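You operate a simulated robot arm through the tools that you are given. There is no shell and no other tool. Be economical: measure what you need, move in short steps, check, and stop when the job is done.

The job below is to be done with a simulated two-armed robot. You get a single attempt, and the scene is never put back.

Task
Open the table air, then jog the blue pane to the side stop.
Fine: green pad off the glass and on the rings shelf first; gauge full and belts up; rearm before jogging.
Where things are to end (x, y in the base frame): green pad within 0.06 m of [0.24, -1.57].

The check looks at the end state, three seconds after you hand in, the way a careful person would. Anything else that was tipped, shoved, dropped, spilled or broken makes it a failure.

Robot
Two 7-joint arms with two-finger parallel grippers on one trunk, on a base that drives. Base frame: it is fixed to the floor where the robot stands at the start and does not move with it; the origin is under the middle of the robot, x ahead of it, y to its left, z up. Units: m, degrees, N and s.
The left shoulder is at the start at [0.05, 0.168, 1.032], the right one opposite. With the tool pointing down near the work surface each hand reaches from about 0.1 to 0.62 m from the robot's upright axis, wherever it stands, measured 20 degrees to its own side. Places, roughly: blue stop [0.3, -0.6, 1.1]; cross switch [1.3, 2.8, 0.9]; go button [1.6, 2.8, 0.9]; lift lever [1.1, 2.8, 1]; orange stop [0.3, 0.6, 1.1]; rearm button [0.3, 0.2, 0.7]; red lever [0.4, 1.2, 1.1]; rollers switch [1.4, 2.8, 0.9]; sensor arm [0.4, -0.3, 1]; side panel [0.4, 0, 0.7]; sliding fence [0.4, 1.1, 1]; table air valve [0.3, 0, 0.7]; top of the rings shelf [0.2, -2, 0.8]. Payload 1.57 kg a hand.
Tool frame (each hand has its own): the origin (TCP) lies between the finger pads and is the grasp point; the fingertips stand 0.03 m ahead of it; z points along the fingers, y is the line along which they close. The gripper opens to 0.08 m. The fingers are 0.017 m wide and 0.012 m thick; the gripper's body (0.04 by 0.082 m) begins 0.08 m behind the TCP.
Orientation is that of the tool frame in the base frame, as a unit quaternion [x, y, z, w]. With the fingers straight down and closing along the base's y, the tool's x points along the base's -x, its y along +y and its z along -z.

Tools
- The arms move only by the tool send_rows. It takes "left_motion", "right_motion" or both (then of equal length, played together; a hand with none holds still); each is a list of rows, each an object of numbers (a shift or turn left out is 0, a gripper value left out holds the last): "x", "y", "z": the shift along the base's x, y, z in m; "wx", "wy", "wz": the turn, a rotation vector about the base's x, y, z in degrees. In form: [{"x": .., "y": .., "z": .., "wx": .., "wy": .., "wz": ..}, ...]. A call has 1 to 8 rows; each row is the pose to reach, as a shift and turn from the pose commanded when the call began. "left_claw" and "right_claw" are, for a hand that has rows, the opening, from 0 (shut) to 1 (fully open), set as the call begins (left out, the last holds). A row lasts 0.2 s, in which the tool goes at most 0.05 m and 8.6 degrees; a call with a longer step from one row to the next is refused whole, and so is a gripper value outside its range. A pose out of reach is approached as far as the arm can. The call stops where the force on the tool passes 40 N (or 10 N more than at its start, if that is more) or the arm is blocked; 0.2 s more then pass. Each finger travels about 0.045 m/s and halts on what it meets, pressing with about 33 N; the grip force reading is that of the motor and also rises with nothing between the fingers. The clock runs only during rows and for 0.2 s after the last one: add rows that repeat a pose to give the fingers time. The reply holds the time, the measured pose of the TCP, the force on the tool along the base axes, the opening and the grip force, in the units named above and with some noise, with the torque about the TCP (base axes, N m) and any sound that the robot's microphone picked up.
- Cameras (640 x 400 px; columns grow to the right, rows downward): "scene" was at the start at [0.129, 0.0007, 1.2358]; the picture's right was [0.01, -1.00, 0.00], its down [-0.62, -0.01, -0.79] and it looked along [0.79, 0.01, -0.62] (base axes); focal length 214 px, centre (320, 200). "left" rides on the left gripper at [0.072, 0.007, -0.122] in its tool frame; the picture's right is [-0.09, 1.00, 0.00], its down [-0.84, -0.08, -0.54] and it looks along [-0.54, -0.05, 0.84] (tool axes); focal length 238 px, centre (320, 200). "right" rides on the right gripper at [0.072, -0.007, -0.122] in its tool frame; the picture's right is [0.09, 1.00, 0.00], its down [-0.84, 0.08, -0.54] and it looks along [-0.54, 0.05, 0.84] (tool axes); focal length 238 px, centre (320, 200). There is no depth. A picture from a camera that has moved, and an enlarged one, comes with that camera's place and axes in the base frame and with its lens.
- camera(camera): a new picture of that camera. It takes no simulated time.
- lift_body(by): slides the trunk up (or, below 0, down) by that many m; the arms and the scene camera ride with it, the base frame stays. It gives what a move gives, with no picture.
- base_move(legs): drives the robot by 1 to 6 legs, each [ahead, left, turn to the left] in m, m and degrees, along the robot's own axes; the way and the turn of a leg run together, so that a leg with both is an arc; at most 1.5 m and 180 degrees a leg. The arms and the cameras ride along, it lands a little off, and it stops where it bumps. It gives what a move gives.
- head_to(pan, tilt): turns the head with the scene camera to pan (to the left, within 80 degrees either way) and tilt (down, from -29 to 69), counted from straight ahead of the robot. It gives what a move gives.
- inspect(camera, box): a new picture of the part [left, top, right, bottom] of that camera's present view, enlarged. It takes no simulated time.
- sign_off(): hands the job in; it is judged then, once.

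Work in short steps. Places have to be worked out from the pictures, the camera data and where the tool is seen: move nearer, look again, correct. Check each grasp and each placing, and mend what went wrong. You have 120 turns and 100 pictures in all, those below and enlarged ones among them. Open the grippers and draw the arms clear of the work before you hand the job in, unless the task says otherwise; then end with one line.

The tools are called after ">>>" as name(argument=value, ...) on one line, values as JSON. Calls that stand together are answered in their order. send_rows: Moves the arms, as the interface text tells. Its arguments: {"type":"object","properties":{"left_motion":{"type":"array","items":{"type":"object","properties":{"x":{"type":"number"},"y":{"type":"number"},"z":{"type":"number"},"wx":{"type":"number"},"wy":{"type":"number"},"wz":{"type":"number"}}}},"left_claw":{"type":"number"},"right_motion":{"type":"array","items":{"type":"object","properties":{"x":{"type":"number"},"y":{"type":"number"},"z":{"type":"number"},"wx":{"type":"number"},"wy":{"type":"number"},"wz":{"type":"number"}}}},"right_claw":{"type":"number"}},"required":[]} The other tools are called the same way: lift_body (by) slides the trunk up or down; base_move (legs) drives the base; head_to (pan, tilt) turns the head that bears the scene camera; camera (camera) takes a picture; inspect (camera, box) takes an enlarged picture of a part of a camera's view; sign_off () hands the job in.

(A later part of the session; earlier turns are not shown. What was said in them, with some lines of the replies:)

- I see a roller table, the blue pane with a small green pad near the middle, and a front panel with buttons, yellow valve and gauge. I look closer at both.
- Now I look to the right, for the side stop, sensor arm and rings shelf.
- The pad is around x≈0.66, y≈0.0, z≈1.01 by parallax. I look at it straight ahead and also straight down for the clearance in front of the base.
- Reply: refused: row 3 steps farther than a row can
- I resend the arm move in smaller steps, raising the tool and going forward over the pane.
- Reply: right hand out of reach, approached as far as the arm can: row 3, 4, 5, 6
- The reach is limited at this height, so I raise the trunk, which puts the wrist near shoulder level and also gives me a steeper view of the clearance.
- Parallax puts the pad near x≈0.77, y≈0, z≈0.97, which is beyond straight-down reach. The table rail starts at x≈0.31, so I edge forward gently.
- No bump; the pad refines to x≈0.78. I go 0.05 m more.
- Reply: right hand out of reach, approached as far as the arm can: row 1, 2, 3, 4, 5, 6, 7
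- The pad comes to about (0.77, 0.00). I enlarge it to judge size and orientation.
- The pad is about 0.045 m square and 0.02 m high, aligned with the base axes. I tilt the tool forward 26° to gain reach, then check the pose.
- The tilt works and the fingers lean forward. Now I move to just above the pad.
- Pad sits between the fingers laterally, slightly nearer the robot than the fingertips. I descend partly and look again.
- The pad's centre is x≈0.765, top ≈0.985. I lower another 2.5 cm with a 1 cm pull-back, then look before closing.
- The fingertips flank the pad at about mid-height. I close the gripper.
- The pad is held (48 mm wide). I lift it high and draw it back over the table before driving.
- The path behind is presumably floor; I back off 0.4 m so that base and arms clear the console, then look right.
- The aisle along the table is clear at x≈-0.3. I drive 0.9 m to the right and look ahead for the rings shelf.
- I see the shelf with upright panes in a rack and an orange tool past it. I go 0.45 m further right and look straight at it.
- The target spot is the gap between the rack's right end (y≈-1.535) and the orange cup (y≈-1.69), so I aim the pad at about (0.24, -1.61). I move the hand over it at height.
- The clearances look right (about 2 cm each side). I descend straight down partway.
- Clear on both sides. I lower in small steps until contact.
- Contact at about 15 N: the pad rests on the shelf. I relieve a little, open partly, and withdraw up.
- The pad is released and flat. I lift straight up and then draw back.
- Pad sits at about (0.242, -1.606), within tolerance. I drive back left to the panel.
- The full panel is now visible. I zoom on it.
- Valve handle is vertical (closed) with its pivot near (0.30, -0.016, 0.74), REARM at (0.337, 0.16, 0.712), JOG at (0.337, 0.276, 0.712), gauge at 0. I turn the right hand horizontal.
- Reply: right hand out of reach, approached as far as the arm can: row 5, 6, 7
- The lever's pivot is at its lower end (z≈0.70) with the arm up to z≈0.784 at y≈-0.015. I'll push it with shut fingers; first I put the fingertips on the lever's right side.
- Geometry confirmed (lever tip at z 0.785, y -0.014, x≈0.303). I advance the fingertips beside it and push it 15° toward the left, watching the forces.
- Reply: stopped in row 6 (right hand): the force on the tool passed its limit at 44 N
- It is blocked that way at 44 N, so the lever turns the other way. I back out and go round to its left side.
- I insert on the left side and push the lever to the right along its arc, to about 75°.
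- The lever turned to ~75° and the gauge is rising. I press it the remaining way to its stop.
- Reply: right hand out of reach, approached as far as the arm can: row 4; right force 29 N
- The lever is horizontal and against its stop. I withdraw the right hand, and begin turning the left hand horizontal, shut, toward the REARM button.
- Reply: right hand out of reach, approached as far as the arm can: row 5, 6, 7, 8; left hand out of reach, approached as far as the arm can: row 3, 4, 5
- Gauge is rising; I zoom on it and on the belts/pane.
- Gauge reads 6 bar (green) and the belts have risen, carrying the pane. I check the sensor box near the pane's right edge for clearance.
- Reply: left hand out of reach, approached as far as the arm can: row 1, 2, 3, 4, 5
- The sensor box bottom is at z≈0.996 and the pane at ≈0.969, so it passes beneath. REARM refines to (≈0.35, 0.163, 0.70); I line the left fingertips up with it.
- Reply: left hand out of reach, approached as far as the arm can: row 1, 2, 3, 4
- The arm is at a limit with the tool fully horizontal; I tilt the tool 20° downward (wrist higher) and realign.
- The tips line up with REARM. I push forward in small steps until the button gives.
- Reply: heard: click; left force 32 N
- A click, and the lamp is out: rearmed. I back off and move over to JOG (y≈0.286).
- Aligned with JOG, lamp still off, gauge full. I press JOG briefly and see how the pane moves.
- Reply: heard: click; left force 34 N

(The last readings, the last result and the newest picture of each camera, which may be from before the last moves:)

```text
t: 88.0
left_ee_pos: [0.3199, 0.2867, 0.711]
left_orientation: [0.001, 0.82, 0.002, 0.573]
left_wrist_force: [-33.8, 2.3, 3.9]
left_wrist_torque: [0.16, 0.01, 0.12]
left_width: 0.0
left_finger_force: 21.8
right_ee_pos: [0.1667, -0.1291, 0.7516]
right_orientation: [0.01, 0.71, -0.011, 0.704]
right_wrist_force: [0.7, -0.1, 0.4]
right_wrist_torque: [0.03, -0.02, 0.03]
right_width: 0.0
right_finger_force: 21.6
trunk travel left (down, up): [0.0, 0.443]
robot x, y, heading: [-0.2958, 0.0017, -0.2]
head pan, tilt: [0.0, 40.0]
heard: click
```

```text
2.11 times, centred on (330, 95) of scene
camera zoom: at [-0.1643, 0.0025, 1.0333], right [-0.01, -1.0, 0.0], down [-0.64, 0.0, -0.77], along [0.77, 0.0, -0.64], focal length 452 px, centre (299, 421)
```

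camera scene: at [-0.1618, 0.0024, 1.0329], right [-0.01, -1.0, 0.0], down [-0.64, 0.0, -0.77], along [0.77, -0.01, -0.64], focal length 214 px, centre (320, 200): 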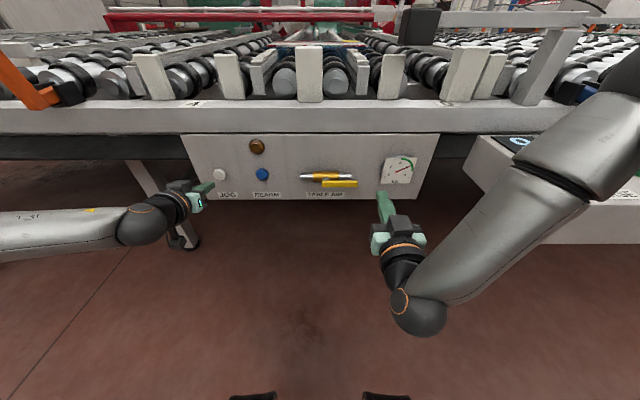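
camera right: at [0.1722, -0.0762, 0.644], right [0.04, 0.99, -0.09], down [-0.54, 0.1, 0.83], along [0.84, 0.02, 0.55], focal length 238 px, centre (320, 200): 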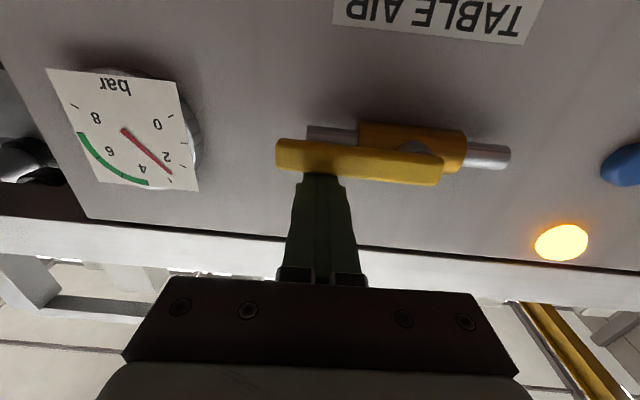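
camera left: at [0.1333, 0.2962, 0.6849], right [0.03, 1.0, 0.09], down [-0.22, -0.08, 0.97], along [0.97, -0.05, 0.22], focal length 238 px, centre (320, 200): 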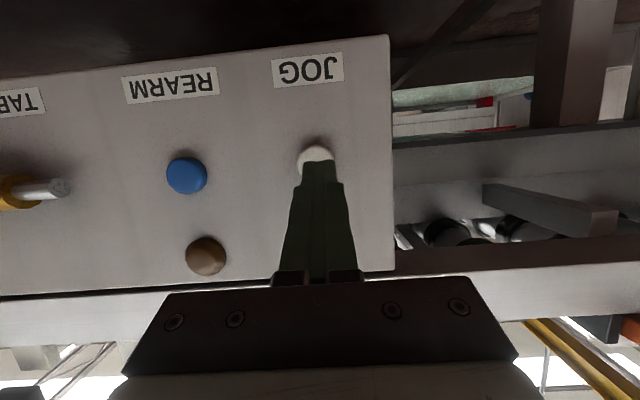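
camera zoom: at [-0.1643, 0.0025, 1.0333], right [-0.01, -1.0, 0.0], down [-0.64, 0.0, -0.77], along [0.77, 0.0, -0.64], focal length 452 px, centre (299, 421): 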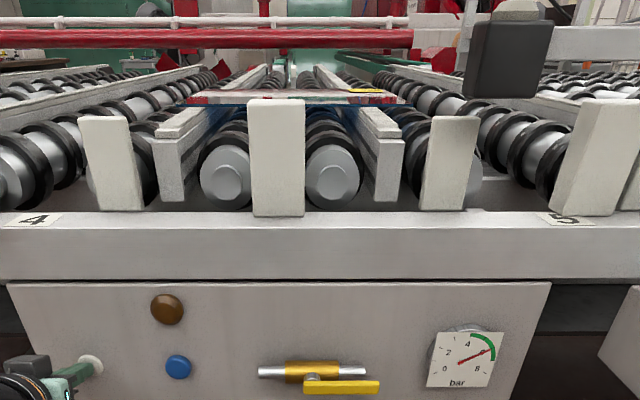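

Click heard. I keep holding the button for a second and compare.

>>> send_rows(left_motion=[{}, {}, {}, {}, {}])

>>> inspect(camera="scene", box=[180, 0, 480, 190])

```text
t: 89.2
left_ee_pos: [0.3206, 0.2878, 0.7096]
left_orientation: [0.002, 0.819, 0.002, 0.574]
left_wrist_force: [-41.3, 6.7, -1.9]
left_wrist_torque: [-0.05, 0.15, 0.21]
left_width: 0.0
left_finger_force: 21.4
right_ee_pos: [0.1674, -0.1294, 0.7522]
right_orientation: [0.01, 0.71, -0.011, 0.704]
right_wrist_force: [-0.7, 0.1, 0.4]
right_wrist_torque: [0.0, 0.0, -0.01]
right_width: 0.0
right_finger_force: 21.2
trunk travel left (down, up): [0.0, 0.443]
robot x, y, heading: [-0.2914, 0.0021, -0.4]
head pan, tilt: [0.0, 40.0]
```

```text
2.11 times, centred on (330, 95) of scene
camera zoom: at [-0.1638, 0.0028, 1.0332], right [-0.01, -1.0, 0.0], down [-0.64, 0.0, -0.77], along [0.77, -0.01, -0.64], focal length 452 px, centre (299, 421)
```

zoom: 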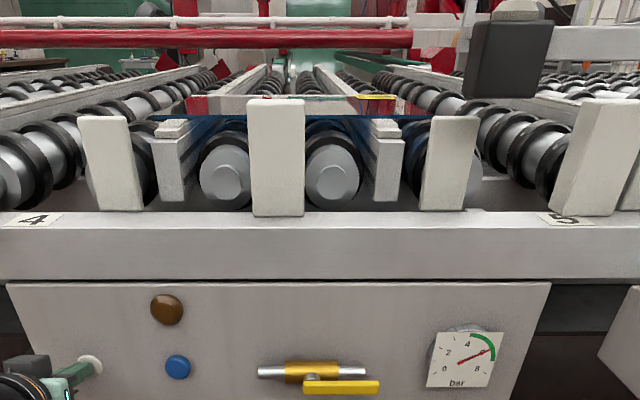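

The pane slides toward the stops (front edge about x≈0.52). I hold a bit longer in a short step.

>>> send_rows(left_motion=[{}])

>>> inspect(camera="scene", box=[180, 0, 480, 190])

```text
t: 89.6
left_ee_pos: [0.3219, 0.2865, 0.7098]
left_orientation: [0.002, 0.819, 0.002, 0.574]
left_wrist_force: [-41.0, 7.0, -2.3]
left_wrist_torque: [-0.03, 0.16, 0.22]
left_width: 0.0
left_finger_force: 21.3
right_ee_pos: [0.1665, -0.1303, 0.7525]
right_orientation: [0.011, 0.71, -0.012, 0.704]
right_wrist_force: [-0.5, 0.2, 0.3]
right_wrist_torque: [0.01, -0.01, -0.03]
right_width: 0.0
right_finger_force: 20.8
trunk travel left (down, up): [0.0, 0.443]
robot x, y, heading: [-0.2916, 0.0009, -0.6]
head pan, tilt: [0.0, 40.0]
```

```text
2.11 times, centred on (330, 95) of scene
camera zoom: at [-0.1638, 0.0028, 1.0332], right [-0.01, -1.0, 0.0], down [-0.64, 0.0, -0.77], along [0.77, -0.01, -0.64], focal length 452 px, centre (299, 421)
```

zoom: 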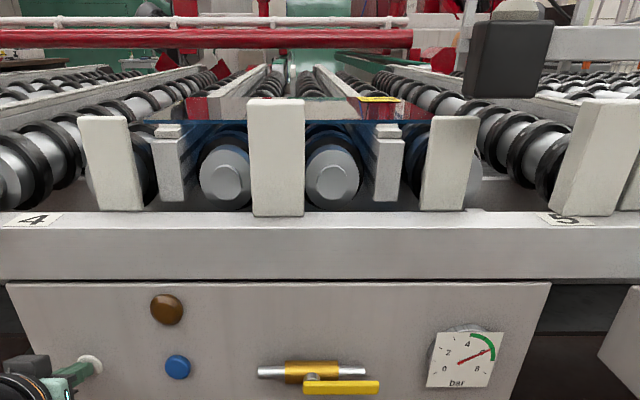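

Still advancing slowly. I hold 0.6 s more.

>>> send_rows(left_motion=[{}, {}])

>>> inspect(camera="scene", box=[180, 0, 480, 190])

```text
t: 90.2
left_ee_pos: [0.3209, 0.2868, 0.7095]
left_orientation: [0.003, 0.819, 0.001, 0.573]
left_wrist_force: [-42.2, 7.0, -2.4]
left_wrist_torque: [0.05, 0.18, 0.23]
left_width: 0.0002
left_finger_force: 21.2
right_ee_pos: [0.1662, -0.1301, 0.7521]
right_orientation: [0.01, 0.71, -0.011, 0.705]
right_wrist_force: [-1.1, 0.2, 0.0]
right_wrist_torque: [0.01, 0.0, 0.0]
right_width: 0.0005
right_finger_force: 21.2
trunk travel left (down, up): [0.0, 0.443]
robot x, y, heading: [-0.2905, 0.0055, -0.6]
head pan, tilt: [0.0, 40.0]
```

```text
2.11 times, centred on (330, 95) of scene
camera zoom: at [-0.1637, 0.0028, 1.0332], right [-0.01, -1.0, 0.0], down [-0.64, 0.0, -0.77], along [0.77, -0.01, -0.64], focal length 452 px, centre (299, 421)
```

zoom: 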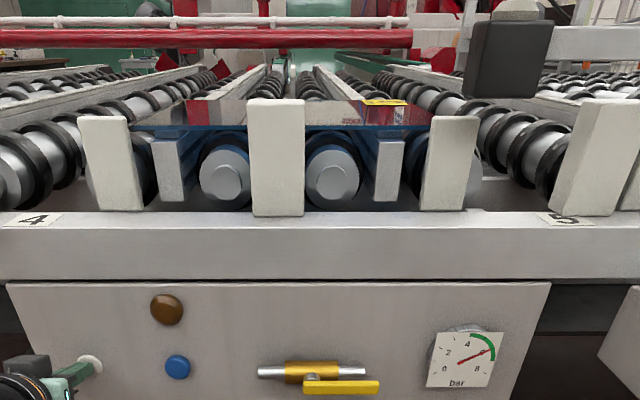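

Front edge ≈0.41; nearly at the blocks. I hold another 0.6 s.

>>> send_rows(left_motion=[{}, {}])

>>> inspect(camera="scene", box=[180, 0, 480, 190])

```text
t: 90.8
left_ee_pos: [0.3204, 0.2868, 0.7097]
left_orientation: [0.003, 0.819, 0.002, 0.573]
left_wrist_force: [-42.5, 6.5, -2.8]
left_wrist_torque: [-0.03, 0.18, 0.22]
left_width: 0.0001
left_finger_force: 21.1
right_ee_pos: [0.1669, -0.1299, 0.7504]
right_orientation: [0.011, 0.709, -0.012, 0.705]
right_wrist_force: [0.9, 0.8, -0.6]
right_wrist_torque: [-0.03, -0.01, 0.0]
right_width: 0.0
right_finger_force: 21.2
trunk travel left (down, up): [0.0, 0.443]
robot x, y, heading: [-0.2877, 0.0044, -0.4]
head pan, tilt: [0.0, 40.0]
```

```text
2.11 times, centred on (330, 95) of scene
camera zoom: at [-0.1637, 0.0028, 1.0332], right [-0.01, -1.0, 0.0], down [-0.64, 0.0, -0.77], along [0.77, -0.01, -0.64], focal length 452 px, centre (299, 421)
```

zoom: 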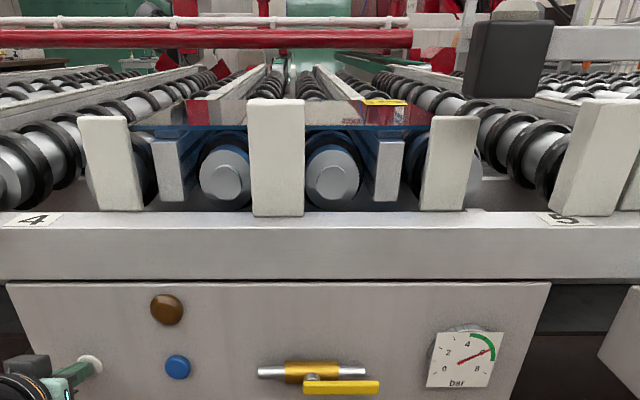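

The pane no longer moves: it is against the stops. I release JOG and draw both hands back with grippers opening.

>>> send_rows(left_motion=[{"x": -0.03}, {"x": -0.07}, {"x": -0.1}, {"x": -0.12, "z": 0.02}])

>>> base_move(legs=[[-0.15, 0, 0]])

>>> send_rows(left_motion=[{}, {}, {}, {}, {}], right_motion=[{}, {}, {}, {}, {}], left_claw=1, right_claw=1)

>>> lift_body(by=0.43)

>>> camera(camera="scene")

>>> inspect(camera="scene", box=[210, 130, 430, 270])

```text
t: 91.8
left_ee_pos: [0.2024, 0.287, 0.731]
left_orientation: [0.002, 0.819, 0.002, 0.573]
left_wrist_force: [0.2, -0.1, -0.4]
left_wrist_torque: [0.0, -0.02, 0.01]
left_width: 0.0001
left_finger_force: 21.2
right_ee_pos: [0.1683, -0.1308, 0.7507]
right_orientation: [0.011, 0.71, -0.011, 0.704]
right_wrist_force: [0.7, -0.1, 0.5]
right_wrist_torque: [-0.01, 0.0, 0.0]
right_width: 0.0001
right_finger_force: 21.7
trunk travel left (down, up): [0.0, 0.443]
robot x, y, heading: [-0.2928, 0.001, -0.4]
head pan, tilt: [0.0, 40.0]
```

```text
t: 93.2
left_ee_pos: [0.0529, 0.2871, 0.7305]
left_orientation: [0.003, 0.819, 0.001, 0.574]
left_wrist_force: [-0.8, 0.6, -0.1]
left_wrist_torque: [0.0, 0.02, 0.0]
left_width: 0.0003
left_finger_force: 20.9
right_ee_pos: [0.017, -0.1284, 0.7502]
right_orientation: [0.011, 0.71, -0.011, 0.704]
right_wrist_force: [-1.0, 0.1, -0.1]
right_wrist_torque: [0.01, 0.01, 0.01]
right_width: 0.0
right_finger_force: 21.4
trunk travel left (down, up): [0.0, 0.443]
robot x, y, heading: [-0.4385, 0.0069, -0.2]
head pan, tilt: [0.0, 40.0]
```

```text
t: 94.4
left_ee_pos: [0.0522, 0.2878, 0.7299]
left_orientation: [0.002, 0.819, 0.002, 0.574]
left_wrist_force: [-0.4, 1.6, -0.4]
left_wrist_torque: [0.04, -0.01, -0.01]
left_width: 0.08
left_finger_force: 0.2
right_ee_pos: [0.0167, -0.1278, 0.7506]
right_orientation: [0.011, 0.71, -0.012, 0.704]
right_wrist_force: [0.3, 0.8, 0.0]
right_wrist_torque: [0.01, -0.03, 0.0]
right_width: 0.0797
right_finger_force: 0.1
trunk travel left (down, up): [0.0, 0.443]
robot x, y, heading: [-0.4412, 0.0062, -0.4]
head pan, tilt: [0.0, 40.0]
```

```text
refused: 0.43 is not a number from -0.4 to 0.4
```

```text
30 pictures are left
camera scene: at [-0.3124, 0.0033, 1.0329], right [-0.01, -1.0, 0.0], down [-0.64, 0.0, -0.77], along [0.77, -0.01, -0.64], focal length 214 px, centre (320, 200)
```

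scene: 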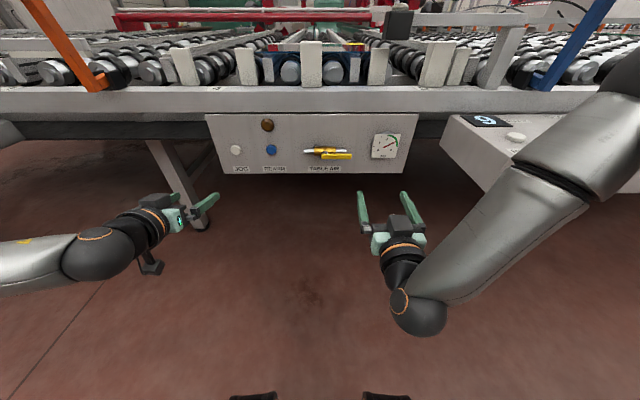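

```text
2.86 times, centred on (320, 200) of scene
camera zoom: at [-0.3124, 0.0033, 1.0329], right [-0.01, -1.0, 0.0], down [-0.64, 0.0, -0.77], along [0.77, -0.01, -0.64], focal length 613 px, centre (320, 200)
```

zoom: 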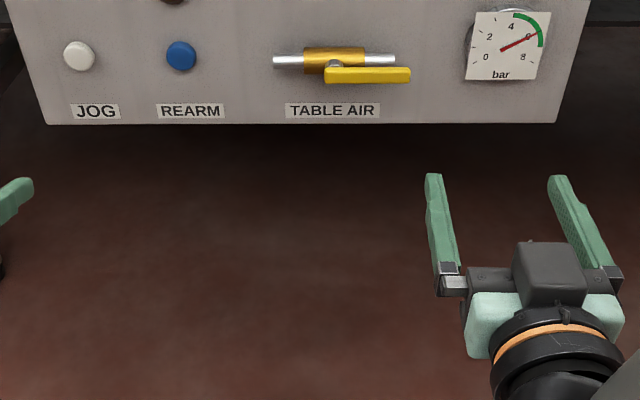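

All released and steady. I raise the trunk for a view from above to verify the pane against the stops.

>>> lift_body(by=0.38)

>>> inspect(camera="scene", box=[220, 100, 440, 240])

```text
t: 98.1
left_ee_pos: [0.0522, 0.2869, 1.1105]
left_orientation: [0.003, 0.819, 0.002, 0.573]
left_wrist_force: [0.2, 0.7, -0.7]
left_wrist_torque: [0.02, -0.02, -0.01]
left_width: 0.0801
left_finger_force: 0.1
right_ee_pos: [0.0167, -0.1285, 1.1303]
right_orientation: [0.011, 0.71, -0.012, 0.704]
right_wrist_force: [-0.3, -0.4, -0.3]
right_wrist_torque: [-0.03, 0.01, 0.01]
right_width: 0.0799
right_finger_force: 0.1
trunk travel left (down, up): [-0.38, 0.063]
robot x, y, heading: [-0.4366, 0.0061, -0.1]
head pan, tilt: [0.0, 40.0]
```

```text
2.86 times, centred on (330, 170) of scene
camera zoom: at [-0.3123, 0.0033, 1.4129], right [-0.01, -1.0, 0.0], down [-0.64, 0.0, -0.77], along [0.77, -0.01, -0.64], focal length 613 px, centre (291, 286)
```

zoom: 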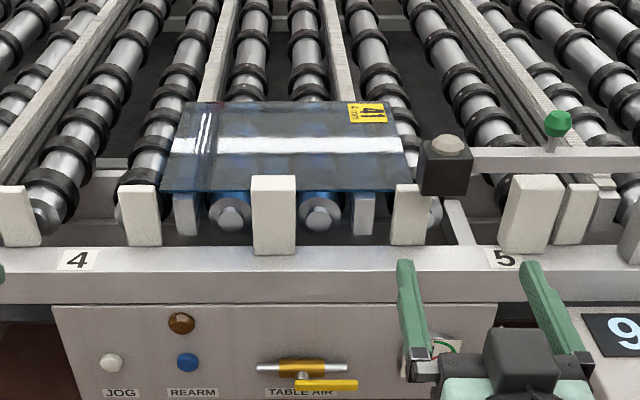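

The pane rests at the blocks, straight. The console display looks different ("9"?), so I check it.

>>> head_to(pan=-35, tilt=40)

>>> camera(camera="scene")

```text
t: 99.1
left_ee_pos: [0.0527, 0.2876, 1.1094]
left_orientation: [0.002, 0.819, 0.002, 0.574]
left_wrist_force: [0.9, -0.1, 1.3]
left_wrist_torque: [0.02, -0.02, 0.01]
left_width: 0.0803
left_finger_force: 0.0
right_ee_pos: [0.0161, -0.1289, 1.1308]
right_orientation: [0.011, 0.71, -0.012, 0.704]
right_wrist_force: [0.5, 0.1, -0.4]
right_wrist_torque: [-0.02, 0.01, 0.0]
right_width: 0.0799
right_finger_force: 0.0
trunk travel left (down, up): [-0.38, 0.063]
robot x, y, heading: [-0.4406, 0.0062, -0.0]
head pan, tilt: [-35.0, 40.0]
```

```text
27 pictures are left
camera scene: at [-0.3281, -0.0453, 1.4129], right [-0.58, -0.82, 0.0], down [-0.52, 0.37, -0.77], along [0.62, -0.44, -0.64], focal length 214 px, centre (320, 200)
```

scene: 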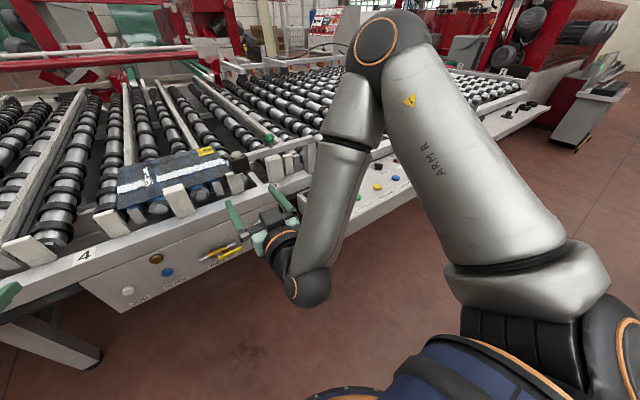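

The arm hides it; I look straight ahead again with the full frame.

>>> head_to(pan=-8, tilt=45)

>>> camera(camera="scene")

>>> inspect(camera="scene", box=[360, 130, 520, 230])

```text
t: 100.0
left_ee_pos: [0.0531, 0.2879, 1.1106]
left_orientation: [0.002, 0.819, 0.002, 0.574]
left_wrist_force: [0.3, 0.8, 0.3]
left_wrist_torque: [0.05, -0.02, -0.02]
left_width: 0.0802
left_finger_force: 0.0
right_ee_pos: [0.0171, -0.129, 1.1295]
right_orientation: [0.011, 0.71, -0.012, 0.704]
right_wrist_force: [-0.5, -0.2, -0.1]
right_wrist_torque: [-0.02, 0.02, 0.0]
right_width: 0.0799
right_finger_force: 0.0
trunk travel left (down, up): [-0.38, 0.063]
robot x, y, heading: [-0.4419, 0.0072, -0.4]
head pan, tilt: [-8.0, 45.0]
```

```text
26 pictures are left
camera scene: at [-0.317, -0.008, 1.4057], right [-0.15, -0.99, 0.0], down [-0.7, 0.1, -0.71], along [0.7, -0.1, -0.71], focal length 214 px, centre (320, 200)
```

scene: 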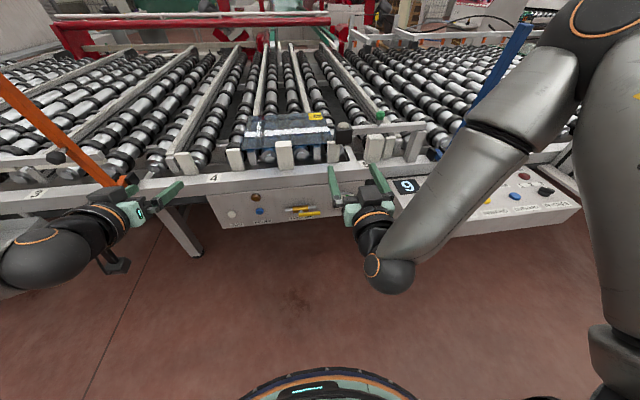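

```text
4.00 times, centred on (440, 180) of scene
camera zoom: at [-0.317, -0.008, 1.4057], right [-0.15, -0.99, 0.0], down [-0.7, 0.1, -0.71], along [0.7, -0.1, -0.71], focal length 858 px, centre (-160, 280)
```

zoom: 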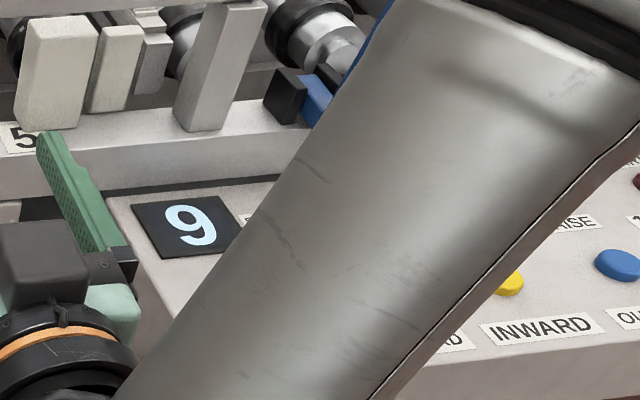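

The display counts starts (rearm gave it, one used by the jog) – consistent. I zoom on the contact at the stops and do a final pad check.

>>> inspect(camera="scene", box=[220, 110, 360, 180])

>>> camera(camera="right")

```text
4.57 times, centred on (290, 145) of scene
camera zoom: at [-0.317, -0.008, 1.4057], right [-0.15, -0.99, 0.0], down [-0.7, 0.1, -0.71], along [0.7, -0.1, -0.71], focal length 980 px, centre (457, 451)
```

zoom: 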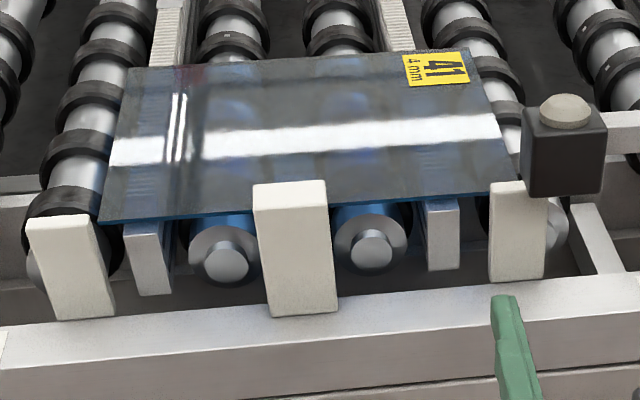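

```text
23 pictures are left
camera right: at [-0.1049, -0.1319, 1.0602], right [0.03, 1.0, -0.09], down [-0.53, 0.09, 0.84], along [0.85, 0.02, 0.53], focal length 238 px, centre (320, 200)
```

right: 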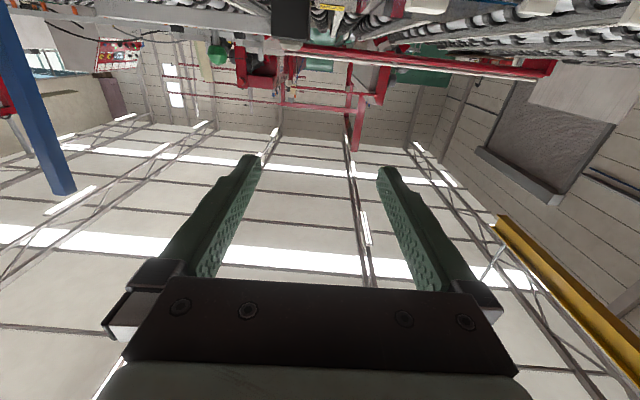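

The pane lies square against the stop blocks, air is open at 6 bar, the pad is on the shelf, and hands are open and clear. I hand in.

>>> sign_off()

```text
The job is handed in.
```

The job is handed in: the green pad is on the rings shelf at about (0.24, -1.61). The table air is open at 6 bar with the belts up, and after a rearm I jogged the blue pane until it sat square against the stop blocks.
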